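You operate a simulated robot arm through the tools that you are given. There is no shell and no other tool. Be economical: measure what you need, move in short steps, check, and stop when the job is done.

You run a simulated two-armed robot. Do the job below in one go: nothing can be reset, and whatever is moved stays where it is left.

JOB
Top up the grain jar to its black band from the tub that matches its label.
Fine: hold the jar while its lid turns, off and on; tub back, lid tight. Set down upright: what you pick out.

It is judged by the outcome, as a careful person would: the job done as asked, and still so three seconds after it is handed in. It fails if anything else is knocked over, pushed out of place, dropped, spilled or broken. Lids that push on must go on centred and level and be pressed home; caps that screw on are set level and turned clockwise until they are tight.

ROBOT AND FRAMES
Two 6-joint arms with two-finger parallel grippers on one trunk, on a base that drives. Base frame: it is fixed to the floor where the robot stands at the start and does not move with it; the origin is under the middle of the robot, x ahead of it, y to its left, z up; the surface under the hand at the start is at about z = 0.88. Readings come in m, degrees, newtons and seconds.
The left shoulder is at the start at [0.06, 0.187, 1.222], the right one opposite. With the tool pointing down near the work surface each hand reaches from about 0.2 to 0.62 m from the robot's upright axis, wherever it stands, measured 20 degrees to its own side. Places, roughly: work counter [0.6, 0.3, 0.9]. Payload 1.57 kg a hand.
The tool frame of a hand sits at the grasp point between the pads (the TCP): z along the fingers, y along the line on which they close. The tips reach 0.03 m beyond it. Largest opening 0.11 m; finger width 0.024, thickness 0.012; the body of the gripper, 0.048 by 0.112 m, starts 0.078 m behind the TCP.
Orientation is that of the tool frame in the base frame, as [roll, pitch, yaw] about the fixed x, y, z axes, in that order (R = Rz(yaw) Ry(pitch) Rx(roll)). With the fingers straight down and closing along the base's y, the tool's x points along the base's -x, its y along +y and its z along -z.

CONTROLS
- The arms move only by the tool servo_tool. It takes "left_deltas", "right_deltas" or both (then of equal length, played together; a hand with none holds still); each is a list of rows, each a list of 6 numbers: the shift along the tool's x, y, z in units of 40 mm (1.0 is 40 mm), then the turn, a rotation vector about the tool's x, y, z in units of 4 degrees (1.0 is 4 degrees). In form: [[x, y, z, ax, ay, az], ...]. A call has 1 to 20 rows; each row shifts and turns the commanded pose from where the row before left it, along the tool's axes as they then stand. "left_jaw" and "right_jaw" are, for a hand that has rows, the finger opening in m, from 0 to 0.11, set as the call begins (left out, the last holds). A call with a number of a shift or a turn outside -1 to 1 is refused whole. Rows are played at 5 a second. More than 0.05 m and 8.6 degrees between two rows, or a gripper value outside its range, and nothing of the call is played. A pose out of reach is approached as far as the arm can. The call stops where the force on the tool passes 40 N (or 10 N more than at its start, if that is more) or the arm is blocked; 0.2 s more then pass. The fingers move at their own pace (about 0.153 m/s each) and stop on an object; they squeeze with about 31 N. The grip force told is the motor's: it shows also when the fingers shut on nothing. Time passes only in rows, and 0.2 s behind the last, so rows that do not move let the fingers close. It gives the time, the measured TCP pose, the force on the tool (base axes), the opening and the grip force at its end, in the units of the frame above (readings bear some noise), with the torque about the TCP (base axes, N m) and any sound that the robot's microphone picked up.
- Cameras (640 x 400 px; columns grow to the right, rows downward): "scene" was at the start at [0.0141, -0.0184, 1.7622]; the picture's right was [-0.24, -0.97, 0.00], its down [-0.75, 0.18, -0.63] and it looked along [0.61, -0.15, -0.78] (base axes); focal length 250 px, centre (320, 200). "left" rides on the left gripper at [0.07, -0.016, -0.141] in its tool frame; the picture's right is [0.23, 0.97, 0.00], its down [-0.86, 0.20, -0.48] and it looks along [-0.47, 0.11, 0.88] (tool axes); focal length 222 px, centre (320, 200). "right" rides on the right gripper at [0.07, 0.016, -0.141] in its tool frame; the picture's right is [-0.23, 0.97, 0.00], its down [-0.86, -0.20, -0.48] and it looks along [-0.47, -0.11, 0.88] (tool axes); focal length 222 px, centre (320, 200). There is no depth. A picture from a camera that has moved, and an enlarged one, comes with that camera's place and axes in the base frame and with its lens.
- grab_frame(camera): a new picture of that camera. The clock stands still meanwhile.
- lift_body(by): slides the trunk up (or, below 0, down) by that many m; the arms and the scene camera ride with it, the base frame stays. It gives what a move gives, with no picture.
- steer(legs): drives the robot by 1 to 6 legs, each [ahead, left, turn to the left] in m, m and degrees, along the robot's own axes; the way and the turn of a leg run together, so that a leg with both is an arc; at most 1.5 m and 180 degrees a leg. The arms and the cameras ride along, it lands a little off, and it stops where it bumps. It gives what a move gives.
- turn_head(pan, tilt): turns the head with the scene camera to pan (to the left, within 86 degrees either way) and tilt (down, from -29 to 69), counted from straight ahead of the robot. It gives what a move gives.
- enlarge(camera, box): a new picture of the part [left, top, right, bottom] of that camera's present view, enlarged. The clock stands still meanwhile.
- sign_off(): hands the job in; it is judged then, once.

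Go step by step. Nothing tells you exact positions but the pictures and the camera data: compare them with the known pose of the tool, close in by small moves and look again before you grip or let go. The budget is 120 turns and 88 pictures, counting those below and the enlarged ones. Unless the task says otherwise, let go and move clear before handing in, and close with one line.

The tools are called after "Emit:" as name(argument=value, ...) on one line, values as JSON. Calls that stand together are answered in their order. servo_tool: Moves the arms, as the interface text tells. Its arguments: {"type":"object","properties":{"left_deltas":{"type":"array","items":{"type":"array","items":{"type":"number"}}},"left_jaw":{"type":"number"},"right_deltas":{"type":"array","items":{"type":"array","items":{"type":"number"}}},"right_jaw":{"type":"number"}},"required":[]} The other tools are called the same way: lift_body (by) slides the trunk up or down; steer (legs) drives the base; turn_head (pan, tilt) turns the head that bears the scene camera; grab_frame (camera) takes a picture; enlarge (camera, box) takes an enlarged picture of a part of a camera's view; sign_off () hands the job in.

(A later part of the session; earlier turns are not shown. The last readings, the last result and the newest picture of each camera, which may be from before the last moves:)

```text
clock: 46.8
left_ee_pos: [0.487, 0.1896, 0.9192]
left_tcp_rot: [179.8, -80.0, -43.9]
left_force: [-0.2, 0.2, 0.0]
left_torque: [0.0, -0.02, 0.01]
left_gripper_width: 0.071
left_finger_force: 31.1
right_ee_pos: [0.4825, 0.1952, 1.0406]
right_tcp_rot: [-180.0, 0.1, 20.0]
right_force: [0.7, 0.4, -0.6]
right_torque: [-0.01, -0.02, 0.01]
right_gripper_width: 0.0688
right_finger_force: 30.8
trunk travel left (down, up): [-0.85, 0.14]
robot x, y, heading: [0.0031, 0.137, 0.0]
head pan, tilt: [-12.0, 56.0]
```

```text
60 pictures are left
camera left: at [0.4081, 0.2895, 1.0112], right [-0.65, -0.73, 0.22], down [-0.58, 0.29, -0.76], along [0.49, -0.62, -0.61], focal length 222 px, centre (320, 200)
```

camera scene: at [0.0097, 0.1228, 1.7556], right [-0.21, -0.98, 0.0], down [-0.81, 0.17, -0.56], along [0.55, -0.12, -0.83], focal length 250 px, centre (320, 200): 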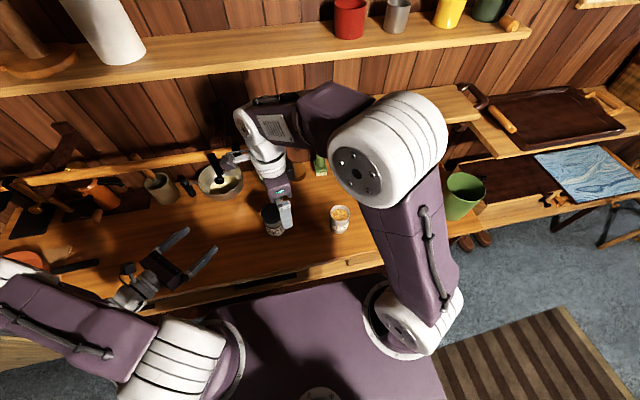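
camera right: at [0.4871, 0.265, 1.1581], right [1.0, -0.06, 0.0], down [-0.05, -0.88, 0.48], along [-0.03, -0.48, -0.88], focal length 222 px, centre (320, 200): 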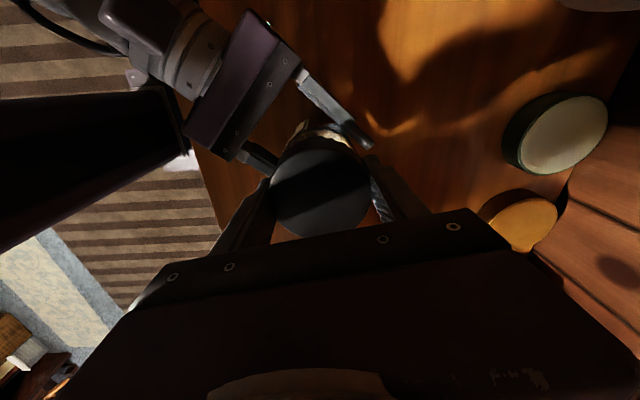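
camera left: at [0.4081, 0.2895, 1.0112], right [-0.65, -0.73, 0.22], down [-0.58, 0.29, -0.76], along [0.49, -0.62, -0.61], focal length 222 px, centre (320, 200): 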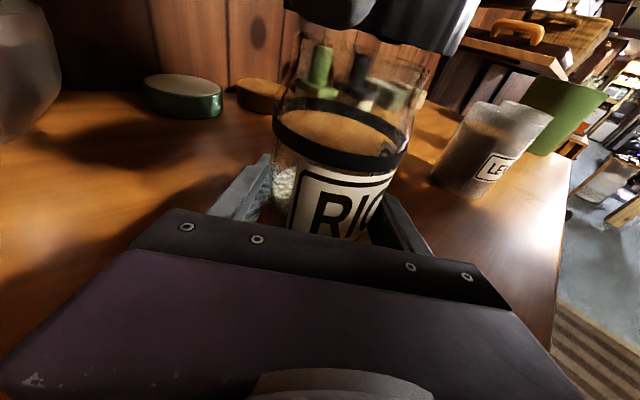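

The lid is off and the jar hasn't moved. I'll carry the lid to a clear spot near (0.43, 0.07) and check before setting it down.

Emit:
servo_tool(right_deltas=[[0, 0, -0.75, 0, 0, 0], [0, 0, -0.75, 0, 0, 0], [-0.573, 0.623, 0, 0, 0, 0], [-0.573, 0.623, 0, 0, 0, 0], [-0.573, 0.623, 0, 0, 0, 0], [-0.573, 0.623, 0, 0, 0, 0], [0, 0, 1, 0, 0, 0], [0, 0, 1, 0, 0, 0], [0, 0, 1, 0, 0, 0], [0, 0, 1, 0, 0, 0]])

Emit:
grab_frame(camera="right")

Emit:
grab_frame(camera="left")

Emit:
grab_frame(camera="scene")

```text
clock: 49.0
left_ee_pos: [0.4872, 0.1888, 0.9183]
left_tcp_rot: [179.8, -80.0, -44.0]
left_force: [0.2, -1.6, 0.1]
left_torque: [-0.05, -0.06, -0.02]
left_gripper_width: 0.0715
left_finger_force: 31.2
right_ee_pos: [0.4051, 0.1149, 0.9361]
right_tcp_rot: [179.6, -0.1, 19.8]
right_force: [-0.4, 0.1, 0.9]
right_torque: [-0.01, -0.02, 0.01]
right_gripper_width: 0.0686
right_finger_force: 31.0
right hand out of reach, approached as far as the arm can: row 4, 5, 6, 7
trunk travel left (down, up): [-0.85, 0.14]
robot x, y, heading: [-0.0011, 0.1389, 0.1]
head pan, tilt: [-12.0, 56.0]
```

```text
59 pictures are left
camera right: at [0.4765, 0.1238, 1.0791], right [0.12, -0.99, 0.01], down [-0.87, -0.1, 0.48], along [-0.47, -0.06, -0.88], focal length 222 px, centre (320, 200)
```

right: 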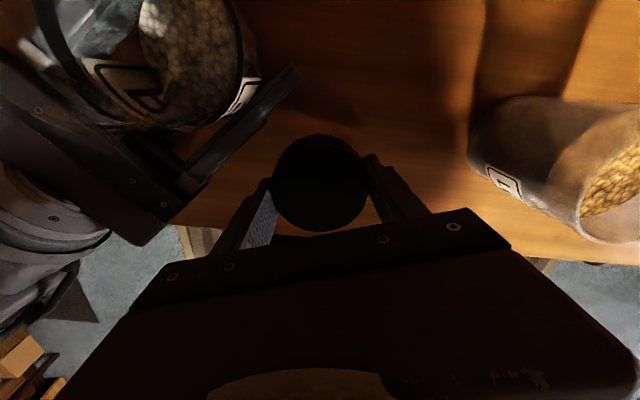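

```text
58 pictures are left
camera left: at [0.4085, 0.2894, 1.0113], right [-0.65, -0.73, 0.22], down [-0.58, 0.29, -0.76], along [0.49, -0.62, -0.61], focal length 222 px, centre (320, 200)
```

left: 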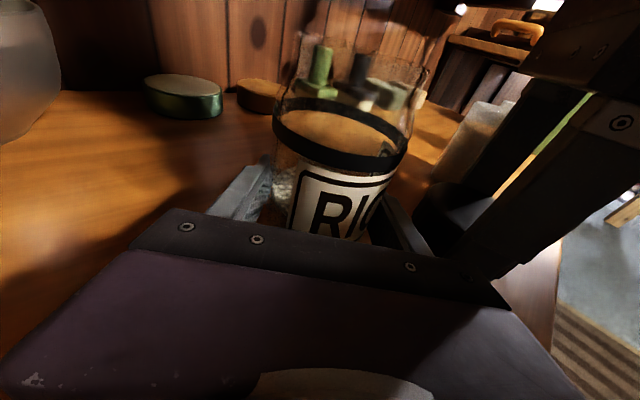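

```text
57 pictures are left
camera scene: at [0.0106, 0.1233, 1.7557], right [-0.21, -0.98, 0.0], down [-0.81, 0.17, -0.56], along [0.55, -0.12, -0.83], focal length 250 px, centre (320, 200)
```

scene: 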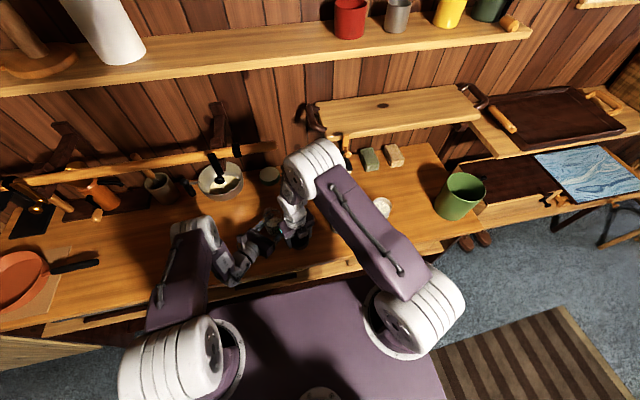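

The wrist seems to be at its yaw limit on that side. I'll rise a little, unwind 60° clockwise with the lid still in the hand, and see where it stands.

Emit:
servo_tool(right_deltas=[[0, 0, -1, 0, 0, 0], [0, 0, -1, 0, 0, 0], [0, 0, 0, 0, 0, 1], [0, 0, 0, 0, 0, 1], [0, 0, 0, 0, 0, 1], [0, 0, 0, 0, 0, 1], [0, 0, 0, 0, 0, 1], [0, 0, 0, 0, 0, 1], [0, 0, 0, 0, 0, 1], [0, 0, 0, 0, 0, 1], [0, 0, 0, 0, 0, 1], [0, 0, 0, 0, 0, 1], [0, 0, 0, 0, 0, 1], [0, 0, 0, 0, 0, 1], [0, 0, 0, 0, 0, 1], [0, 0, 0, 0, 0, 1], [0, 0, 0, 0, 0, 1]])

```text
clock: 52.6
left_ee_pos: [0.4884, 0.1891, 0.9181]
left_tcp_rot: [179.9, -80.0, -43.9]
left_force: [-0.7, 0.7, -0.1]
left_torque: [-0.04, -0.04, -0.02]
left_gripper_width: 0.0713
left_finger_force: 31.0
right_ee_pos: [0.404, 0.1142, 1.0171]
right_tcp_rot: [-179.9, 0.0, -40.1]
right_force: [-0.2, 0.0, -0.3]
right_torque: [0.0, 0.02, 0.02]
right_gripper_width: 0.069
right_finger_force: 31.0
trunk travel left (down, up): [-0.85, 0.14]
robot x, y, heading: [0.0034, 0.1354, -0.2]
head pan, tilt: [-12.0, 56.0]
```

Unwinding freed it. Now I'll move to the clear spot and lower.

Emit:
servo_tool(right_deltas=[[0.65, 0.27, 0, 0, 0, 0], [0.65, 0.27, 0, 0, 0, 0], [0, 0, 0.77, 0, 0, 0], [0, 0, 0.77, 0, 0, 0], [0, 0, 0.77, 0, 0, 0]])

Emit:
grab_frame(camera="right")

```text
clock: 53.8
left_ee_pos: [0.4878, 0.1891, 0.9182]
left_tcp_rot: [179.8, -79.9, -44.0]
left_force: [0.9, -0.2, -0.1]
left_torque: [-0.01, -0.08, -0.02]
left_gripper_width: 0.0715
left_finger_force: 30.9
right_ee_pos: [0.4322, 0.0659, 0.9221]
right_tcp_rot: [180.0, -0.1, -40.1]
right_force: [0.9, -0.1, 1.0]
right_torque: [0.0, 0.0, -0.01]
right_gripper_width: 0.0686
right_finger_force: 31.5
trunk travel left (down, up): [-0.85, 0.14]
robot x, y, heading: [0.0005, 0.1358, -0.1]
head pan, tilt: [-12.0, 56.0]
```

```text
56 pictures are left
camera right: at [0.4742, 0.0072, 1.0658], right [-0.8, -0.6, 0.0], down [-0.53, 0.7, 0.48], along [-0.29, 0.38, -0.88], focal length 222 px, centre (320, 200)
```

right: 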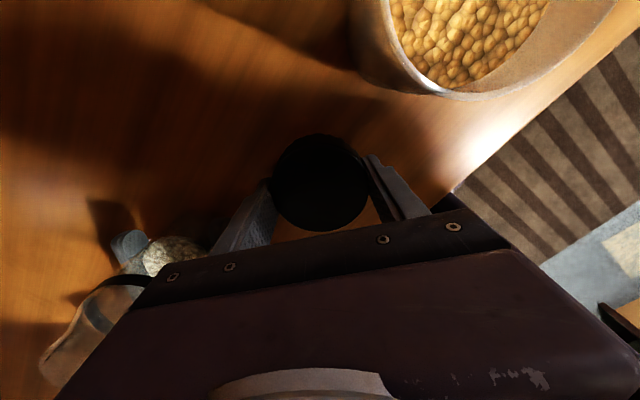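

Emit:
servo_tool(right_deltas=[[0, 0, 0.075, 0, 0, 0], [0, 0, 0.075, 0, 0, 0], [0, 0, 0.075, 0, 0, 0]])

```text
clock: 54.6
left_ee_pos: [0.4874, 0.1892, 0.9175]
left_tcp_rot: [179.9, -80.0, -44.0]
left_force: [1.2, 0.3, 0.4]
left_torque: [-0.01, -0.09, -0.02]
left_gripper_width: 0.0718
left_finger_force: 30.9
right_ee_pos: [0.4305, 0.0641, 0.9171]
right_tcp_rot: [179.9, -0.1, -40.1]
right_force: [-0.3, -0.6, 0.2]
right_torque: [0.02, 0.0, -0.03]
right_gripper_width: 0.0688
right_finger_force: 31.4
trunk travel left (down, up): [-0.85, 0.14]
robot x, y, heading: [-0.0039, 0.1386, -0.0]
head pan, tilt: [-12.0, 56.0]
```

Emit:
servo_tool(right_deltas=[[0, 0, 0.05, 0, 0, 0], [0, 0, 0.05, 0, 0, 0], [0, 0, 0.05, 0, 0, 0]])

```text
clock: 55.4
left_ee_pos: [0.488, 0.1899, 0.9177]
left_tcp_rot: [179.9, -80.0, -43.9]
left_force: [0.3, -0.7, 0.1]
left_torque: [-0.05, -0.05, -0.01]
left_gripper_width: 0.0713
left_finger_force: 31.0
right_ee_pos: [0.4315, 0.0642, 0.9095]
right_tcp_rot: [180.0, 0.1, -40.1]
right_force: [-0.4, -0.2, 0.2]
right_torque: [-0.03, 0.01, -0.02]
right_gripper_width: 0.0688
right_finger_force: 31.4
trunk travel left (down, up): [-0.85, 0.14]
robot x, y, heading: [-0.0017, 0.1366, -0.1]
head pan, tilt: [-12.0, 56.0]
```

Emit:
servo_tool(right_deltas=[[0, 0, 0.04, 0, 0, 0], [0, 0, 0.04, 0, 0, 0]])

```text
clock: 56.0
left_ee_pos: [0.4854, 0.1882, 0.9192]
left_tcp_rot: [-180.0, -79.9, -44.3]
left_force: [0.3, 0.0, -0.1]
left_torque: [0.0, -0.04, -0.02]
left_gripper_width: 0.0714
left_finger_force: 30.5
right_ee_pos: [0.4301, 0.0647, 0.9101]
right_tcp_rot: [-179.8, -0.3, -40.0]
right_force: [-5.4, -4.1, 25.3]
right_torque: [-0.7, 1.03, -0.01]
right_gripper_width: 0.0687
right_finger_force: 31.1
trunk travel left (down, up): [-0.85, 0.14]
robot x, y, heading: [0.0002, 0.1353, -0.1]
head pan, tilt: [-12.0, 56.0]
stopped in row 2 (right hand): the force on the tool passed its limit at 44 N (the readings are from after the stop); the commanded pose is now the measured one
```

The lid touches the counter at TCP z≈0.91. I'll release it and rise straight up.

Emit:
servo_tool(right_deltas=[[0, 0, -0.02, 0, 0, 0], [0, 0, 0, 0, 0, 0], [0, 0, 0, 0, 0, 0], [0, 0, -0.5, 0, 0, 0], [0, 0, -1, 0, 0, 0], [0, 0, -1, 0, 0, 0], [0, 0, -1, 0, 0, 0]], right_jaw=0.09)

Emit:
grab_frame(camera="right")

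Emit:
grab_frame(camera="scene")

```text
clock: 57.6
left_ee_pos: [0.4876, 0.1889, 0.9182]
left_tcp_rot: [179.9, -80.0, -44.0]
left_force: [-0.3, -1.2, 2.6]
left_torque: [-0.08, -0.17, -0.01]
left_gripper_width: 0.0714
left_finger_force: 30.6
right_ee_pos: [0.4302, 0.064, 1.0483]
right_tcp_rot: [-179.7, -0.2, -40.0]
right_force: [-0.2, 0.2, -0.1]
right_torque: [0.0, -0.01, 0.01]
right_gripper_width: 0.0902
right_finger_force: 0.0
trunk travel left (down, up): [-0.85, 0.14]
robot x, y, heading: [0.0007, 0.137, 0.0]
head pan, tilt: [-12.0, 56.0]
```

```text
55 pictures are left
camera right: at [0.472, 0.0048, 1.191], right [-0.8, -0.6, 0.0], down [-0.53, 0.7, 0.48], along [-0.28, 0.38, -0.88], focal length 222 px, centre (320, 200)
```

right: 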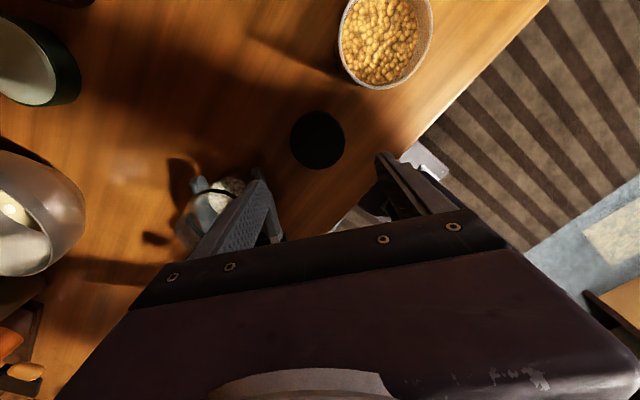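

```text
54 pictures are left
camera scene: at [0.009, 0.1227, 1.7555], right [-0.21, -0.98, 0.0], down [-0.81, 0.17, -0.56], along [0.55, -0.12, -0.83], focal length 250 px, centre (320, 200)
```

scene: 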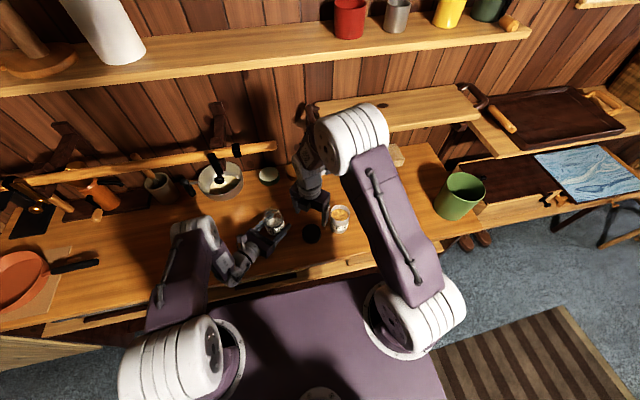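

The lid lies flat on the counter. I'll look into the open jar.

Emit:
enlarge(camera="scene", box=[240, 195, 304, 235])

Emit:
enlarge(camera="right", box=[160, 150, 288, 230])

```text
10.00 times, centred on (272, 215) of scene
camera zoom: at [0.009, 0.1227, 1.7555], right [-0.21, -0.98, 0.0], down [-0.81, 0.17, -0.56], along [0.55, -0.12, -0.83], focal length 2495 px, centre (800, 50)
```

zoom: 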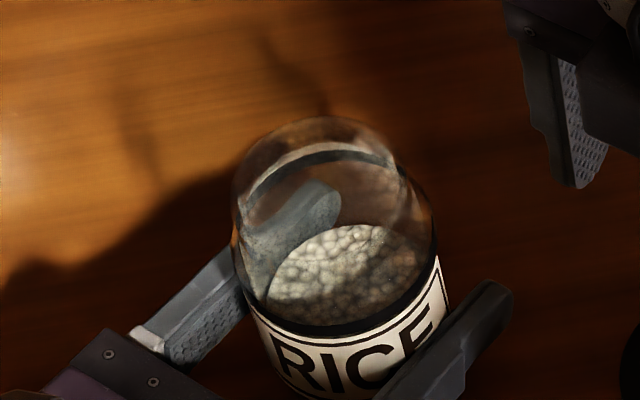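

```text
5.00 times, centred on (224, 190) of right
camera zoom: at [0.472, 0.0048, 1.191], right [-0.8, -0.6, 0.0], down [-0.53, 0.7, 0.48], along [-0.28, 0.38, -0.88], focal length 1111 px, centre (800, 250)
```

zoom: 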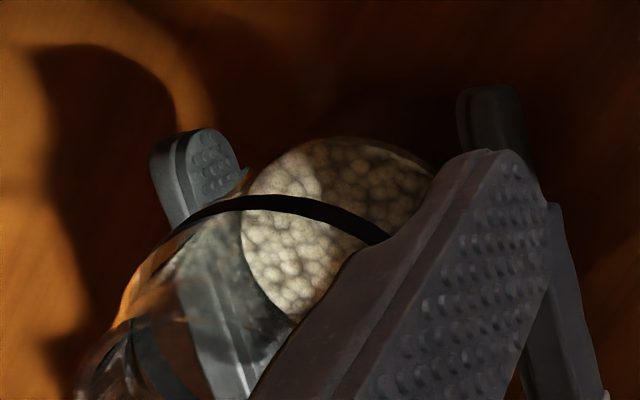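

The jar holds only grain, with its level below the band. For pouring I want the right wrist unwound, so I'll raise the hand and turn it clockwise.

Emit:
servo_tool(right_deltas=[[0, 0, -0.5, 0, 0, 1], [0, 0, -0.5, 0, 0, 1], [0, 0, -0.5, 0, 0, 1], [0, 0, -0.5, 0, 0, 1], [0, 0, -0.5, 0, 0, 1], [0, 0, -0.5, 0, 0, 1], [0, 0, -0.5, 0, 0, 1], [0, 0, -0.5, 0, 0, 1], [0, 0, 0, 0, 0, 1], [0, 0, 0, 0, 0, 1], [0, 0, 0, 0, 0, 1], [0, 0, 0, 0, 0, 1], [0, 0, 0, 0, 0, 1], [0, 0, 0, 0, 0, 1], [0, 0, 0, 0, 0, 1], [0, 0, 0, 0, 0, 1], [0, 0, 0, 0, 0, 1], [0, 0, 0, 0, 0, 1], [0, 0, 0, 0, 0, 1], [0, 0, 0, 0, 0, 1]])

Emit:
servo_tool(right_deltas=[[0, 0, 0, 0, 0, 1], [0, 0, 0, 0, 0, 1], [0, 0, 0, 0, 0, 1], [0, 0, 0, 0, 0, 1], [0, 0, 0, 0, 0, 1], [0, 0, 0, 0, 0, 1], [0, 0, 0, 0, 0, 1], [0, 0, 0, 0, 0, 1], [0, 0, 0, 0, 0, 1], [0, 0, 0, 0, 0, 1], [0, 0, 0, 0, 0, 1], [0, 0, 0, 0, 0, 1], [0, 0, 0, 0, 0, 1], [0, 0, 0, 0, 0, 1], [0, 0, 0, 0, 0, 1], [0, 0, 0, 0, 0, 1], [0, 0, 0, 0, 0, 1], [0, 0, 0, 0, 0, 1], [0, 0, 0, 0, 0, 1], [0, 0, 0, 0, 0, 1]])

Emit:
servo_tool(right_deltas=[[0, 0, 0, 0, 0, 1], [0, 0, 0, 0, 0, 1], [0, 0, 0, 0, 0, 1], [0, 0, 0, 0, 0, 1], [0, 0, 0, 0, 0, 1], [0, 0, 0, 0, 0, 1], [0, 0, 0, 0, 0, 1], [0, 0, 0, 0, 0, 1], [0, 0, 0, 0, 0, 1], [0, 0, 0, 0, 0, 1], [0, 0, 0, 0, 0, 1], [0, 0, 0, 0, 0, 1], [0, 0, 0, 0, 0, 1], [0, 0, 0, 0, 0, 1], [0, 0, 0, 0, 0, 1], [0, 0, 0, 0, 0, 1], [0, 0, 0, 0, 0, 1], [0, 0, 0, 0, 0, 1], [0, 0, 0, 0, 0, 1], [0, 0, 0, 0, 0, 1]])

```text
clock: 61.8
left_ee_pos: [0.4861, 0.188, 0.9182]
left_tcp_rot: [179.8, -80.0, -43.8]
left_force: [-1.5, -0.2, 0.5]
left_torque: [0.04, -0.08, 0.01]
left_gripper_width: 0.0713
left_finger_force: 31.1
right_ee_pos: [0.4323, 0.0639, 1.2094]
right_tcp_rot: [-179.8, 0.2, -120.1]
right_force: [-1.0, 0.1, -0.6]
right_torque: [0.04, 0.01, -0.01]
right_gripper_width: 0.0899
right_finger_force: 0.1
trunk travel left (down, up): [-0.85, 0.14]
robot x, y, heading: [0.0027, 0.1355, -0.2]
head pan, tilt: [-12.0, 56.0]
```

```text
clock: 66.0
left_ee_pos: [0.4878, 0.1887, 0.9174]
left_tcp_rot: [179.7, -79.9, -43.9]
left_force: [0.9, -0.1, 0.8]
left_torque: [0.02, -0.06, 0.01]
left_gripper_width: 0.0714
left_finger_force: 31.1
right_ee_pos: [0.432, 0.065, 1.2085]
right_tcp_rot: [179.9, 0.2, 159.9]
right_force: [-0.4, 0.4, 0.7]
right_torque: [0.02, 0.03, -0.02]
right_gripper_width: 0.09
right_finger_force: 0.0
trunk travel left (down, up): [-0.85, 0.14]
robot x, y, heading: [0.0016, 0.1383, -0.1]
head pan, tilt: [-12.0, 56.0]
```

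```text
clock: 70.2
left_ee_pos: [0.4875, 0.1878, 0.9181]
left_tcp_rot: [179.8, -79.8, -43.8]
left_force: [-0.5, 1.0, 0.2]
left_torque: [0.08, -0.09, 0.05]
left_gripper_width: 0.0713
left_finger_force: 31.2
right_ee_pos: [0.4322, 0.0647, 1.2092]
right_tcp_rot: [179.7, -0.1, 79.8]
right_force: [-0.4, 0.1, 0.1]
right_torque: [0.0, 0.0, 0.01]
right_gripper_width: 0.09
right_finger_force: 0.0
trunk travel left (down, up): [-0.85, 0.14]
robot x, y, heading: [0.0025, 0.1383, -0.1]
head pan, tilt: [-12.0, 56.0]
```

Emit:
servo_tool(right_deltas=[[0, 0, 0, 0, 0, 1], [0, 0, 0, 0, 0, 1], [0, 0, 0, 0, 0, 1], [0, 0, 0, 0, 0, 1], [0, 0, 0, 0, 0, 1], [0, 0, 0, 0, 0, 1], [0, 0, 0, 0, 0, 1], [0, 0, 0, 0, 0, 1], [0, 0, 0, 0, 0, 1], [0, 0, 0, 0, 0, 1], [0, 0, 0, 0, 0, 1], [0, 0, 0, 0, 0, 1], [0, 0, 0, 0, 0, 1], [0, 0, 0, 0, 0, 1], [0, 0, 0, 0, 0, 1], [0, 0, 0, 0, 0, 1]], right_jaw=0.11)

Emit:
servo_tool(right_deltas=[[-0.5, 0.772, 0, 0, 0, 0], [-0.5, 0.772, 0, 0, 0, 0], [-0.5, 0.772, 0, 0, 0, 0], [-0.5, 0.772, 0, 0, 0, 0], [-0.5, 0.772, 0, 0, 0, 0], [-0.5, 0.772, 0, 0, 0, 0], [-0.5, 0.772, 0, 0, 0, 0], [-0.5, 0.772, 0, 0, 0, 0], [-0.5, 0.772, 0, 0, 0, 0]])

Emit:
servo_tool(right_deltas=[[0, 0, 0, 0, 1, 0], [0, 0, 0, 0, 1, 0], [0, 0, 0, 0, 1, 0], [0, 0, 0, 0, 1, 0], [0, 0, 0, 0, 1, 0], [0, 0, 0, 0, 1, 0], [0, 0, 0, 0, 1, 0], [0, 0, 0, 0, 1, 0], [0, 0, 0, 0, 1, 0], [0, 0, 0, 0, 1, 0], [0, 0, 0, 0, 1, 0], [0, 0, 0, 0, 1, 0], [0, 0, 0, 0, 1, 0], [0, 0, 0, 0, 1, 0], [0, 0, 0, 0, 1, 0], [0, 0, 0, 0, 1, 0], [0, 0, 0, 0, 1, 0], [0, 0, 0, 0, 1, 0], [0, 0, 0, 0, 1, 0], [0, 0, 0, 0, 1, 0]])

Emit:
grab_frame(camera="right")

Emit:
grab_frame(camera="scene")

```text
clock: 73.6
left_ee_pos: [0.488, 0.1877, 0.9183]
left_tcp_rot: [179.8, -79.9, -44.0]
left_force: [1.0, 0.1, 0.4]
left_torque: [0.01, -0.13, 0.01]
left_gripper_width: 0.0715
left_finger_force: 30.9
right_ee_pos: [0.439, 0.0213, 1.2066]
right_tcp_rot: [-178.9, -0.6, 16.7]
right_force: [0.4, 0.1, 0.5]
right_torque: [0.03, 0.02, -0.02]
right_gripper_width: 0.1098
right_finger_force: 0.0
right hand out of reach, approached as far as the arm can: row 15, 16
trunk travel left (down, up): [-0.85, 0.14]
robot x, y, heading: [-0.0025, 0.1392, -0.0]
head pan, tilt: [-12.0, 56.0]
```

```text
clock: 75.6
left_ee_pos: [0.487, 0.1877, 0.9186]
left_tcp_rot: [179.9, -79.9, -43.9]
left_force: [-0.1, 0.3, -1.1]
left_torque: [0.01, -0.11, 0.03]
left_gripper_width: 0.0713
left_finger_force: 30.4
right_ee_pos: [0.3408, -0.2985, 1.2064]
right_tcp_rot: [-179.9, -0.3, 16.0]
right_force: [0.5, -0.2, -0.6]
right_torque: [0.01, 0.03, -0.01]
right_gripper_width: 0.1098
right_finger_force: 0.0
trunk travel left (down, up): [-0.85, 0.14]
robot x, y, heading: [0.0007, 0.1381, -0.1]
head pan, tilt: [-12.0, 56.0]
```

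```text
clock: 79.8
left_ee_pos: [0.4875, 0.1887, 0.916]
left_tcp_rot: [179.9, -79.9, -44.0]
left_force: [-0.8, 0.4, 0.8]
left_torque: [-0.03, -0.03, 0.01]
left_gripper_width: 0.0713
left_finger_force: 31.1
right_ee_pos: [0.3426, -0.2951, 1.2054]
right_tcp_rot: [179.8, -80.4, 15.9]
right_force: [0.3, 0.8, 0.3]
right_torque: [0.02, -0.02, 0.01]
right_gripper_width: 0.11
right_finger_force: 0.1
trunk travel left (down, up): [-0.85, 0.14]
robot x, y, heading: [-0.0004, 0.137, -0.1]
head pan, tilt: [-12.0, 56.0]
```

```text
51 pictures are left
camera right: at [0.2247, -0.3479, 1.2998], right [0.23, -0.95, -0.22], down [-0.65, 0.02, -0.76], along [0.73, 0.32, -0.61], focal length 222 px, centre (320, 200)
```

right: 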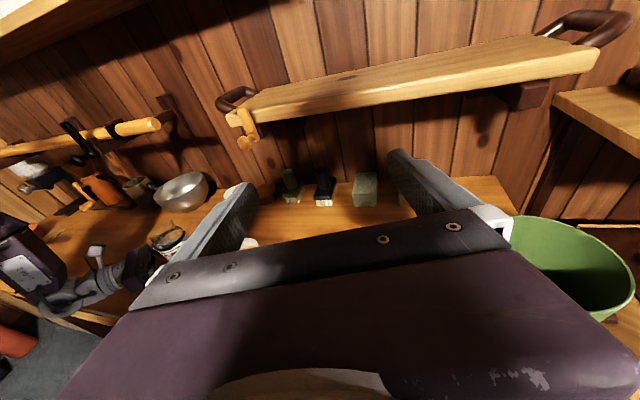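

```text
50 pictures are left
camera scene: at [0.0098, 0.1224, 1.7556], right [-0.21, -0.98, 0.0], down [-0.81, 0.17, -0.56], along [0.55, -0.12, -0.83], focal length 250 px, centre (320, 200)
```

scene: 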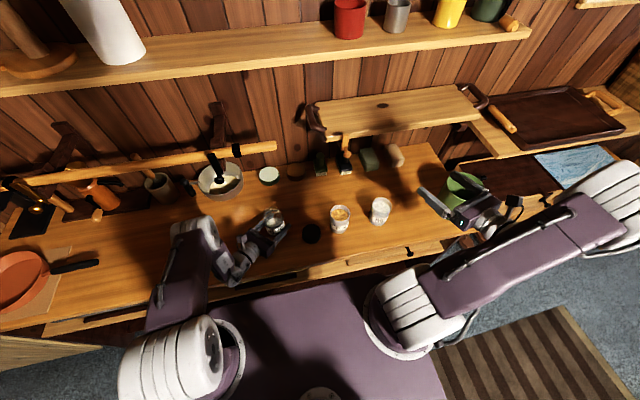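

The right hand is nearly horizontal with its camera above. I'll move it to a standoff in front of the rice tub and look.

Emit:
servo_tool(right_deltas=[[-0.84, -0.367, 0.093, 0, 0, 0], [-0.84, -0.367, 0.093, 0, 0, 0], [-0.84, -0.367, 0.093, 0, 0, 0], [-0.84, -0.367, 0.093, 0, 0, 0]])

Emit:
grab_frame(camera="right")

Emit:
enlarge(camera="scene", box=[290, 170, 450, 270])

```text
clock: 80.8
left_ee_pos: [0.4863, 0.1884, 0.918]
left_tcp_rot: [179.8, -79.9, -43.8]
left_force: [0.1, -0.3, -0.1]
left_torque: [0.04, -0.12, -0.02]
left_gripper_width: 0.0714
left_finger_force: 30.8
right_ee_pos: [0.3203, -0.2407, 1.0704]
right_tcp_rot: [179.9, -80.3, 16.1]
right_force: [0.5, -1.3, -0.5]
right_torque: [0.05, -0.01, 0.03]
right_gripper_width: 0.1099
right_finger_force: 0.1
trunk travel left (down, up): [-0.85, 0.14]
robot x, y, heading: [0.0001, 0.1381, -0.3]
head pan, tilt: [-12.0, 56.0]
```

```text
49 pictures are left
camera right: at [0.2007, -0.2933, 1.1635], right [0.23, -0.95, -0.22], down [-0.65, 0.02, -0.76], along [0.73, 0.32, -0.61], focal length 222 px, centre (320, 200)
```

right: 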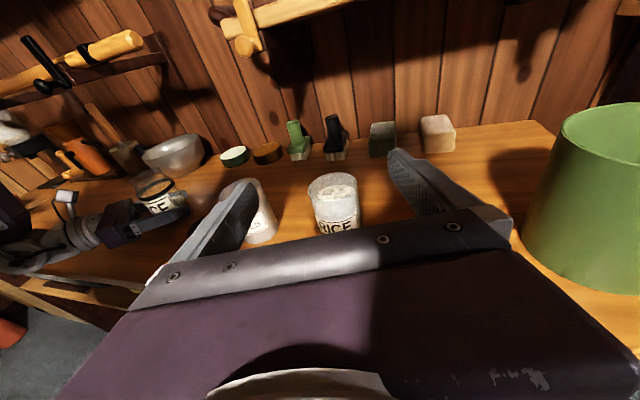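

```text
4.00 times, centred on (370, 220) of scene
camera zoom: at [0.0098, 0.1224, 1.7556], right [-0.21, -0.98, 0.0], down [-0.81, 0.17, -0.56], along [0.55, -0.12, -0.83], focal length 998 px, centre (120, 120)
```

zoom: 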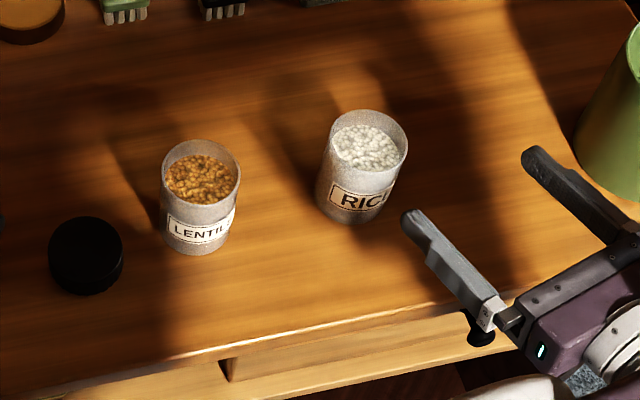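

The rice tub's rim is centred at (0.4535, -0.2085, 0.977). I'll lower the hand and slide around it with the fingers open.

Emit:
servo_tool(right_deltas=[[-0.85, 0.036, 0.15, 0, 0, 0], [-0.85, 0.036, 0.15, 0, 0, 0], [-0.85, 0.036, 0.15, 0, 0, 0], [-0.85, 0.036, 0.15, 0, 0, 0], [0.17, 0, 0.98, 0, 0, 0], [0.17, 0, 0.98, 0, 0, 0]])

Emit:
grab_frame(camera="right")

```text
clock: 82.2
left_ee_pos: [0.4884, 0.1881, 0.9183]
left_tcp_rot: [179.9, -80.0, -43.9]
left_force: [0.6, -1.1, 0.4]
left_torque: [0.03, -0.08, -0.02]
left_gripper_width: 0.0716
left_finger_force: 30.7
right_ee_pos: [0.3979, -0.2233, 0.932]
right_tcp_rot: [179.9, -80.3, 16.1]
right_force: [-0.8, 1.3, -0.1]
right_torque: [-0.03, 0.05, 0.01]
right_gripper_width: 0.11
right_finger_force: 0.2
trunk travel left (down, up): [-0.85, 0.14]
robot x, y, heading: [-0.0011, 0.1388, -0.2]
head pan, tilt: [-12.0, 56.0]
```

```text
47 pictures are left
camera right: at [0.2797, -0.2762, 1.0261], right [0.23, -0.95, -0.22], down [-0.65, 0.02, -0.76], along [0.73, 0.32, -0.61], focal length 222 px, centre (320, 200)
```

right: 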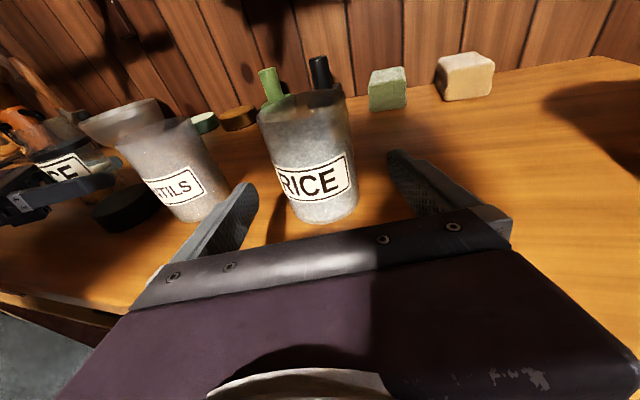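

Emit:
servo_tool(right_deltas=[[0.122, 0.013, 0.705, 0, 0, 0], [0.122, 0.013, 0.705, 0, 0, 0]])

Emit:
servo_tool(right_deltas=[[0, 0, 0, 0, 0, 0], [0, 0, 0, 0, 0, 0], [0, 0, 0, 0, 0, 0], [0, 0, 0, 0, 0, 0]], right_jaw=0.06)

Emit:
grab_frame(camera="right")

```text
clock: 82.8
left_ee_pos: [0.4872, 0.1882, 0.9185]
left_tcp_rot: [179.8, -79.8, -43.9]
left_force: [0.3, -0.1, 0.1]
left_torque: [0.0, -0.1, -0.04]
left_gripper_width: 0.0714
left_finger_force: 30.4
right_ee_pos: [0.4516, -0.2095, 0.9332]
right_tcp_rot: [179.9, -80.2, 16.1]
right_force: [-0.4, -0.3, 0.7]
right_torque: [0.0, 0.02, 0.02]
right_gripper_width: 0.1099
right_finger_force: 0.2
trunk travel left (down, up): [-0.85, 0.14]
robot x, y, heading: [0.0023, 0.1359, -0.1]
head pan, tilt: [-12.0, 56.0]
```

```text
clock: 83.8
left_ee_pos: [0.4886, 0.1887, 0.9171]
left_tcp_rot: [179.8, -79.9, -43.9]
left_force: [0.7, 0.6, 0.0]
left_torque: [0.08, -0.11, 0.01]
left_gripper_width: 0.0712
left_finger_force: 31.0
right_ee_pos: [0.4515, -0.2082, 0.9323]
right_tcp_rot: [179.9, -80.3, 16.0]
right_force: [-0.2, -0.8, -0.4]
right_torque: [-0.01, 0.01, -0.04]
right_gripper_width: 0.0702
right_finger_force: 30.7
trunk travel left (down, up): [-0.85, 0.14]
robot x, y, heading: [-0.0018, 0.139, -0.1]
head pan, tilt: [-12.0, 56.0]
```

```text
46 pictures are left
camera right: at [0.3344, -0.2607, 1.0267], right [0.23, -0.95, -0.22], down [-0.65, 0.02, -0.76], along [0.73, 0.32, -0.61], focal length 222 px, centre (320, 200)
```

right: 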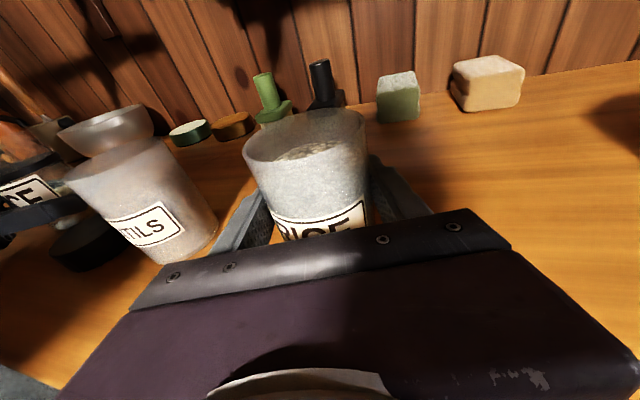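

The tub is gripped at 70 mm, and its home TCP is (0.4515, -0.208, 0.932). I'll lift it and carry it over to the right of the jar, staying clear of the shelf.

Emit:
servo_tool(right_deltas=[[0.973, 0, -0.166, 0, 0, 0], [0.973, 0, -0.166, 0, 0, 0], [0.973, 0, -0.166, 0, 0, 0], [0.973, 0, -0.166, 0, 0, 0], [0, -1, 0, 0, 0, 0], [0, -1, 0, 0, 0, 0], [0, -1, 0, 0, 0, 0]])

Emit:
servo_tool(right_deltas=[[0.1, -0.79, 0.583, 0, 0, 0], [0.1, -0.79, 0.583, 0, 0, 0], [0.1, -0.79, 0.583, 0, 0, 0], [0.1, -0.79, 0.583, 0, 0, 0], [0.1, -0.79, 0.583, 0, 0, 0], [0.1, -0.79, 0.583, 0, 0, 0]])

Emit:
grab_frame(camera="scene")

Emit:
grab_frame(camera="left")

Emit:
grab_frame(camera="right")

```text
clock: 85.4
left_ee_pos: [0.4867, 0.1883, 0.9177]
left_tcp_rot: [179.4, -79.9, -43.8]
left_force: [-0.4, -0.8, 0.8]
left_torque: [0.1, -0.03, 0.0]
left_gripper_width: 0.0713
left_finger_force: 31.4
right_ee_pos: [0.4198, -0.0935, 1.0899]
right_tcp_rot: [179.7, -80.3, 16.3]
right_force: [0.3, -0.2, -2.6]
right_torque: [0.02, 0.02, -0.03]
right_gripper_width: 0.0702
right_finger_force: 30.1
trunk travel left (down, up): [-0.85, 0.14]
robot x, y, heading: [0.0023, 0.1378, 0.1]
head pan, tilt: [-12.0, 56.0]
```

```text
clock: 86.8
left_ee_pos: [0.4875, 0.1883, 0.9175]
left_tcp_rot: [179.7, -80.0, -43.9]
left_force: [-0.3, -1.2, 0.3]
left_torque: [0.04, -0.12, -0.01]
left_gripper_width: 0.0714
left_finger_force: 31.3
right_ee_pos: [0.4879, 0.0212, 1.0908]
right_tcp_rot: [-179.3, -80.3, 15.9]
right_force: [0.1, 1.0, -1.7]
right_torque: [0.0, 0.04, -0.03]
right_gripper_width: 0.0701
right_finger_force: 30.6
right hand out of reach, approached as far as the arm can: row 4, 5, 6
trunk travel left (down, up): [-0.85, 0.14]
robot x, y, heading: [0.003, 0.1391, -0.1]
head pan, tilt: [-12.0, 56.0]
```

```text
45 pictures are left
camera scene: at [0.01, 0.1228, 1.7556], right [-0.21, -0.98, 0.0], down [-0.81, 0.17, -0.56], along [0.55, -0.12, -0.83], focal length 250 px, centre (320, 200)
```

scene: 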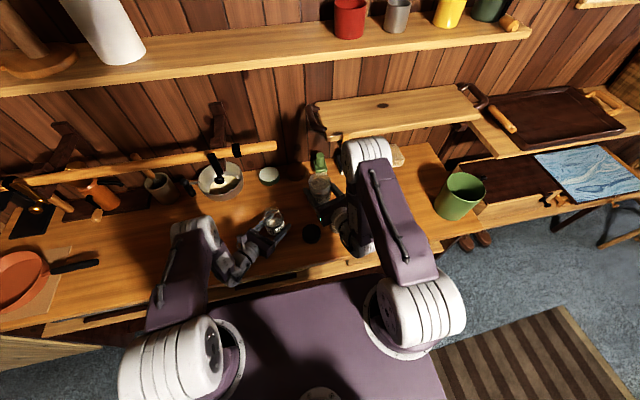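

```text
44 pictures are left
camera left: at [0.408, 0.2889, 1.0111], right [-0.65, -0.73, 0.22], down [-0.58, 0.29, -0.76], along [0.49, -0.62, -0.61], focal length 222 px, centre (320, 200)
```

left: 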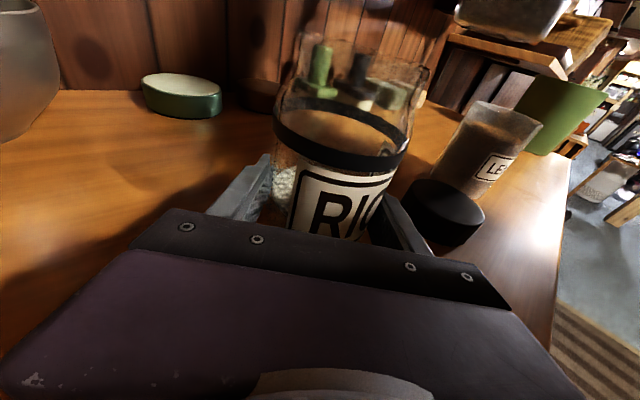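

```text
43 pictures are left
camera right: at [0.3708, -0.0315, 1.1832], right [0.24, -0.94, -0.23], down [-0.65, 0.02, -0.76], along [0.72, 0.33, -0.61], focal length 222 px, centre (320, 200)
```

right: 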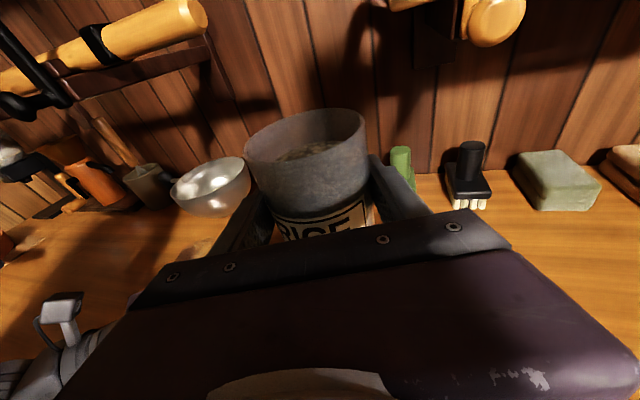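

The wrist limit shows up again, so I'll yaw the hand 20° to the left with the tub upright, which relieves it, then continue to the jar.

Emit:
servo_tool(right_deltas=[[0, 0, 0, 0.986, 0, -0.168], [0, 0, 0, 0.986, 0, -0.168], [0, 0, 0, 0.986, 0, -0.168], [0, 0, 0, 0.986, 0, -0.168], [0, 0, 0, 0.986, 0, -0.168], [0.103, -0.469, 0.602, 0, 0, 0], [0.103, -0.469, 0.602, 0, 0, 0], [0.103, -0.469, 0.602, 0, 0, 0], [0.103, -0.469, 0.602, 0, 0, 0]])

Emit:
grab_frame(camera="left")

```text
clock: 88.8
left_ee_pos: [0.487, 0.1884, 0.9185]
left_tcp_rot: [179.5, -80.0, -43.7]
left_force: [0.1, -0.1, 0.1]
left_torque: [0.13, 0.0, -0.03]
left_gripper_width: 0.0716
left_finger_force: 31.4
right_ee_pos: [0.5233, 0.1409, 1.0892]
right_tcp_rot: [179.9, -80.2, 36.0]
right_force: [0.4, 0.8, -2.3]
right_torque: [-0.02, 0.01, 0.0]
right_gripper_width: 0.0699
right_finger_force: 30.8
trunk travel left (down, up): [-0.85, 0.14]
robot x, y, heading: [0.0004, 0.1364, 0.1]
head pan, tilt: [-12.0, 56.0]
```

```text
42 pictures are left
camera left: at [0.4082, 0.2897, 1.011], right [-0.65, -0.73, 0.23], down [-0.58, 0.29, -0.76], along [0.49, -0.62, -0.61], focal length 222 px, centre (320, 200)
```

left: 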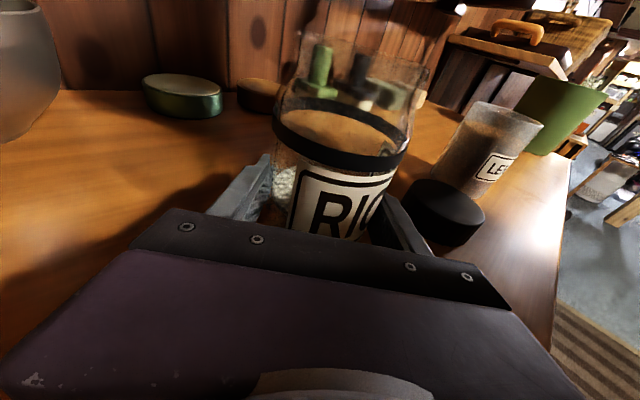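

Emit:
enlarge(camera="scene", box=[230, 170, 358, 250])

Emit:
grab_frame(camera="right")

```text
5.00 times, centred on (294, 210) of scene
camera zoom: at [0.0103, 0.1244, 1.7556], right [-0.21, -0.98, 0.0], down [-0.81, 0.17, -0.56], along [0.55, -0.12, -0.83], focal length 1248 px, centre (450, 150)
```

zoom: 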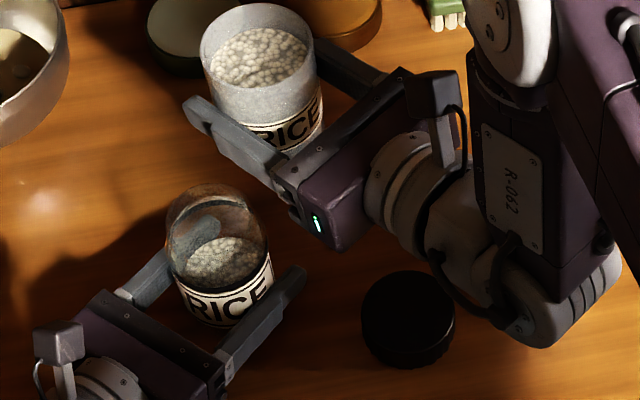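

```text
40 pictures are left
camera right: at [0.4296, 0.0514, 1.1826], right [0.54, -0.81, -0.22], down [-0.62, -0.2, -0.76], along [0.57, 0.55, -0.61], focal length 222 px, centre (320, 200)
```

right: 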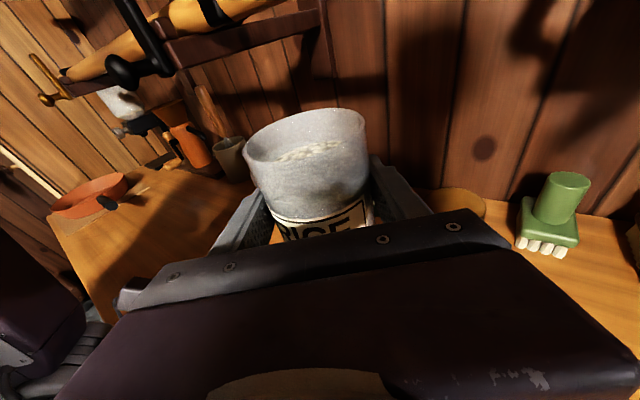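

The tub is beside and above the jar mouth, with its lip line aimed just short of the centre. I'll start tilting by 32° and check.

Emit:
servo_tool(right_deltas=[[0, 0.15, 0, 0, 0, 0], [0, 0, 0, -0.168, 0, -0.985], [0, 0, 0, -0.168, 0, -0.985], [0, 0, 0, -0.168, 0, -0.985], [0, 0, 0, -0.168, 0, -0.985], [0, 0, 0, -0.168, 0, -0.985], [0, 0, 0, -0.168, 0, -0.985], [0, 0, 0, -0.168, 0, -0.985], [0, 0, 0, -0.168, 0, -0.985]])

Emit:
enlarge(camera="scene", box=[230, 170, 358, 250])

Emit:
enlarge(camera="left", box=[200, 0, 520, 200])

```text
clock: 90.8
left_ee_pos: [0.487, 0.1899, 0.9186]
left_tcp_rot: [179.7, -79.8, -43.8]
left_force: [-0.4, 0.6, 0.8]
left_torque: [0.09, -0.07, -0.02]
left_gripper_width: 0.0714
left_finger_force: 30.9
right_ee_pos: [0.5275, 0.134, 1.0893]
right_tcp_rot: [105.3, -56.6, 108.0]
right_force: [-0.5, 0.1, -1.5]
right_torque: [-0.01, -0.02, -0.03]
right_gripper_width: 0.07
right_finger_force: 31.0
trunk travel left (down, up): [-0.85, 0.14]
robot x, y, heading: [0.0008, 0.1344, -0.1]
head pan, tilt: [-12.0, 56.0]
```

```text
5.00 times, centred on (294, 210) of scene
camera zoom: at [0.0102, 0.1231, 1.7556], right [-0.21, -0.98, 0.0], down [-0.81, 0.17, -0.56], along [0.55, -0.12, -0.83], focal length 1248 px, centre (450, 150)
```

zoom: 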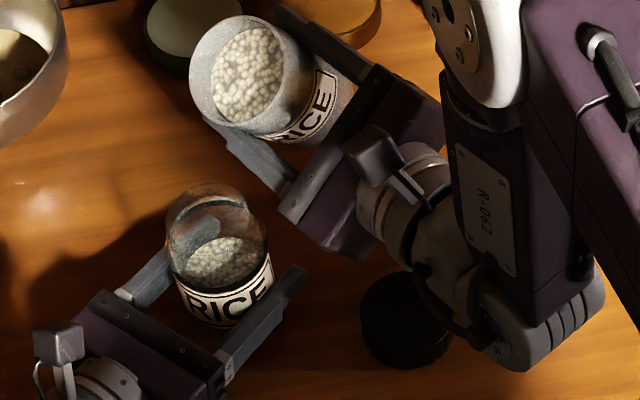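

```text
2.00 times, centred on (360, 100) of left
camera zoom: at [0.4082, 0.2891, 1.0111], right [-0.65, -0.73, 0.22], down [-0.58, 0.29, -0.76], along [0.49, -0.62, -0.61], focal length 444 px, centre (240, 400)
```

zoom: 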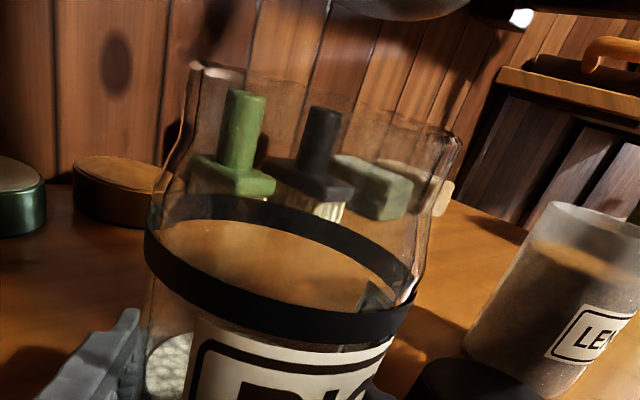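

Geometry is as expected. I'll tilt another 16°.

Emit:
servo_tool(right_deltas=[[0, 0, 0, -0.168, 0, -0.985], [0, 0, 0, -0.168, 0, -0.985], [0, 0, 0, -0.168, 0, -0.985], [0, 0, 0, -0.168, 0, -0.985], [0, 0, 0, 0, 0, 0]])

Emit:
enlarge(camera="scene", box=[230, 170, 358, 250])

```text
clock: 92.0
left_ee_pos: [0.4877, 0.189, 0.9175]
left_tcp_rot: [179.7, -79.8, -43.9]
left_force: [-0.1, 1.1, 0.9]
left_torque: [0.07, -0.11, -0.02]
left_gripper_width: 0.0716
left_finger_force: 31.1
right_ee_pos: [0.5275, 0.1256, 1.0895]
right_tcp_rot: [98.7, -41.2, 113.4]
right_force: [-0.2, 0.2, -1.7]
right_torque: [0.03, -0.01, -0.01]
right_gripper_width: 0.07
right_finger_force: 30.8
right hand out of reach, approached as far as the arm can: row 3, 4
trunk travel left (down, up): [-0.85, 0.14]
robot x, y, heading: [-0.0022, 0.1371, -0.0]
head pan, tilt: [-12.0, 56.0]
```

```text
5.00 times, centred on (294, 210) of scene
camera zoom: at [0.0103, 0.1231, 1.7556], right [-0.21, -0.98, 0.0], down [-0.81, 0.17, -0.56], along [0.55, -0.12, -0.83], focal length 1248 px, centre (450, 150)
```

zoom: 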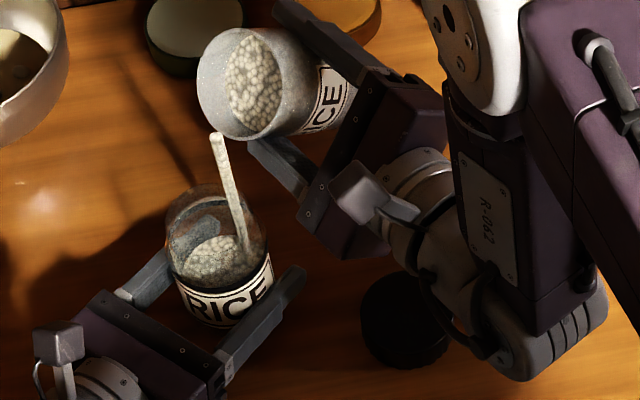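

Rice is flowing into the jar, with the stream near the mouth's right side. I'll nudge 8 mm toward the jar and watch.

Emit:
servo_tool(right_deltas=[[0.147, -0.135, -0.024, 0, 0, 0]])

Emit:
enlarge(camera="scene", box=[230, 170, 358, 250])

Emit:
enlarge(camera="left", box=[200, 0, 520, 200])

```text
clock: 92.4
left_ee_pos: [0.4873, 0.1888, 0.9176]
left_tcp_rot: [179.7, -79.8, -43.7]
left_force: [-0.6, 1.4, 0.8]
left_torque: [0.1, -0.07, 0.05]
left_gripper_width: 0.0715
left_finger_force: 31.2
right_ee_pos: [0.5243, 0.1278, 1.0898]
right_tcp_rot: [98.6, -41.4, 113.5]
right_force: [0.4, 0.2, -1.6]
right_torque: [0.01, 0.01, 0.0]
right_gripper_width: 0.07
right_finger_force: 30.8
right hand out of reach, approached as far as the arm can: row 1
trunk travel left (down, up): [-0.85, 0.14]
robot x, y, heading: [-0.0012, 0.1402, -0.3]
head pan, tilt: [-12.0, 56.0]
```

```text
5.00 times, centred on (294, 210) of scene
camera zoom: at [0.0102, 0.123, 1.7556], right [-0.21, -0.98, 0.0], down [-0.81, 0.17, -0.56], along [0.55, -0.12, -0.83], focal length 1248 px, centre (450, 150)
```

zoom: 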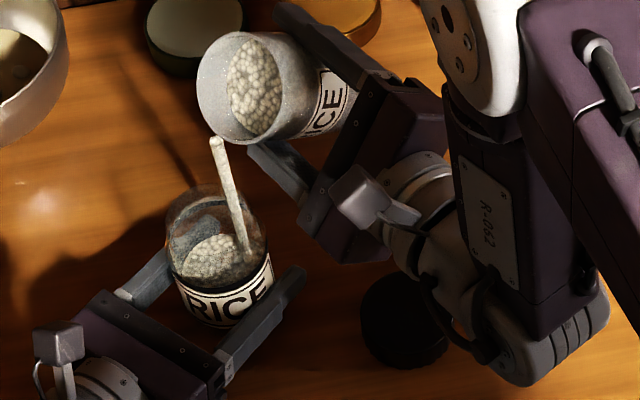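

```text
2.00 times, centred on (360, 100) of left
camera zoom: at [0.4081, 0.2891, 1.0111], right [-0.65, -0.73, 0.22], down [-0.58, 0.29, -0.76], along [0.49, -0.62, -0.61], focal length 444 px, centre (240, 400)
```

zoom: 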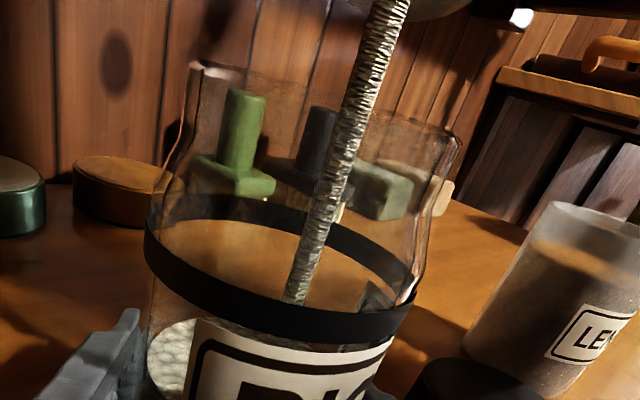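

The stream falls well inside the jar. I'll hold this tilt and watch the level.

Emit:
servo_tool(right_deltas=[[0, 0, 0, 0, 0, 0], [0, 0, 0, 0, 0, 0], [0, 0, 0, 0, 0, 0], [0, 0, 0, 0, 0, 0]])

Emit:
enlarge(camera="left", box=[200, 50, 520, 250])

```text
clock: 93.4
left_ee_pos: [0.4881, 0.1889, 0.9171]
left_tcp_rot: [179.7, -79.9, -43.9]
left_force: [-0.3, 0.6, 0.4]
left_torque: [0.12, -0.11, 0.01]
left_gripper_width: 0.0713
left_finger_force: 31.2
right_ee_pos: [0.5238, 0.1263, 1.0884]
right_tcp_rot: [98.7, -41.4, 113.5]
right_force: [0.0, -1.2, -1.5]
right_torque: [0.02, -0.02, 0.02]
right_gripper_width: 0.0701
right_finger_force: 31.2
trunk travel left (down, up): [-0.85, 0.14]
robot x, y, heading: [0.0009, 0.1402, -0.1]
head pan, tilt: [-12.0, 56.0]
```

```text
2.00 times, centred on (360, 150) of left
camera zoom: at [0.4081, 0.2891, 1.0111], right [-0.65, -0.73, 0.22], down [-0.58, 0.29, -0.76], along [0.49, -0.62, -0.61], focal length 444 px, centre (240, 300)
```

zoom: 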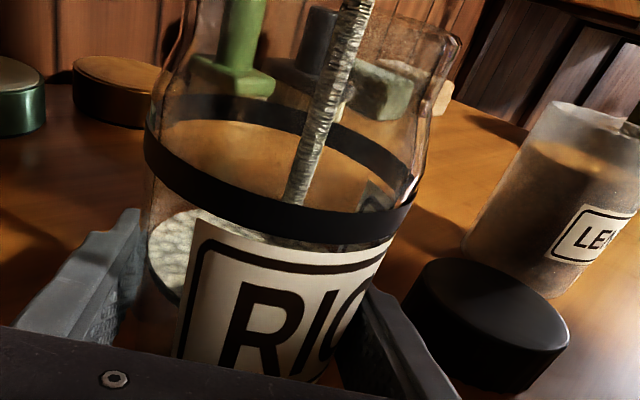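

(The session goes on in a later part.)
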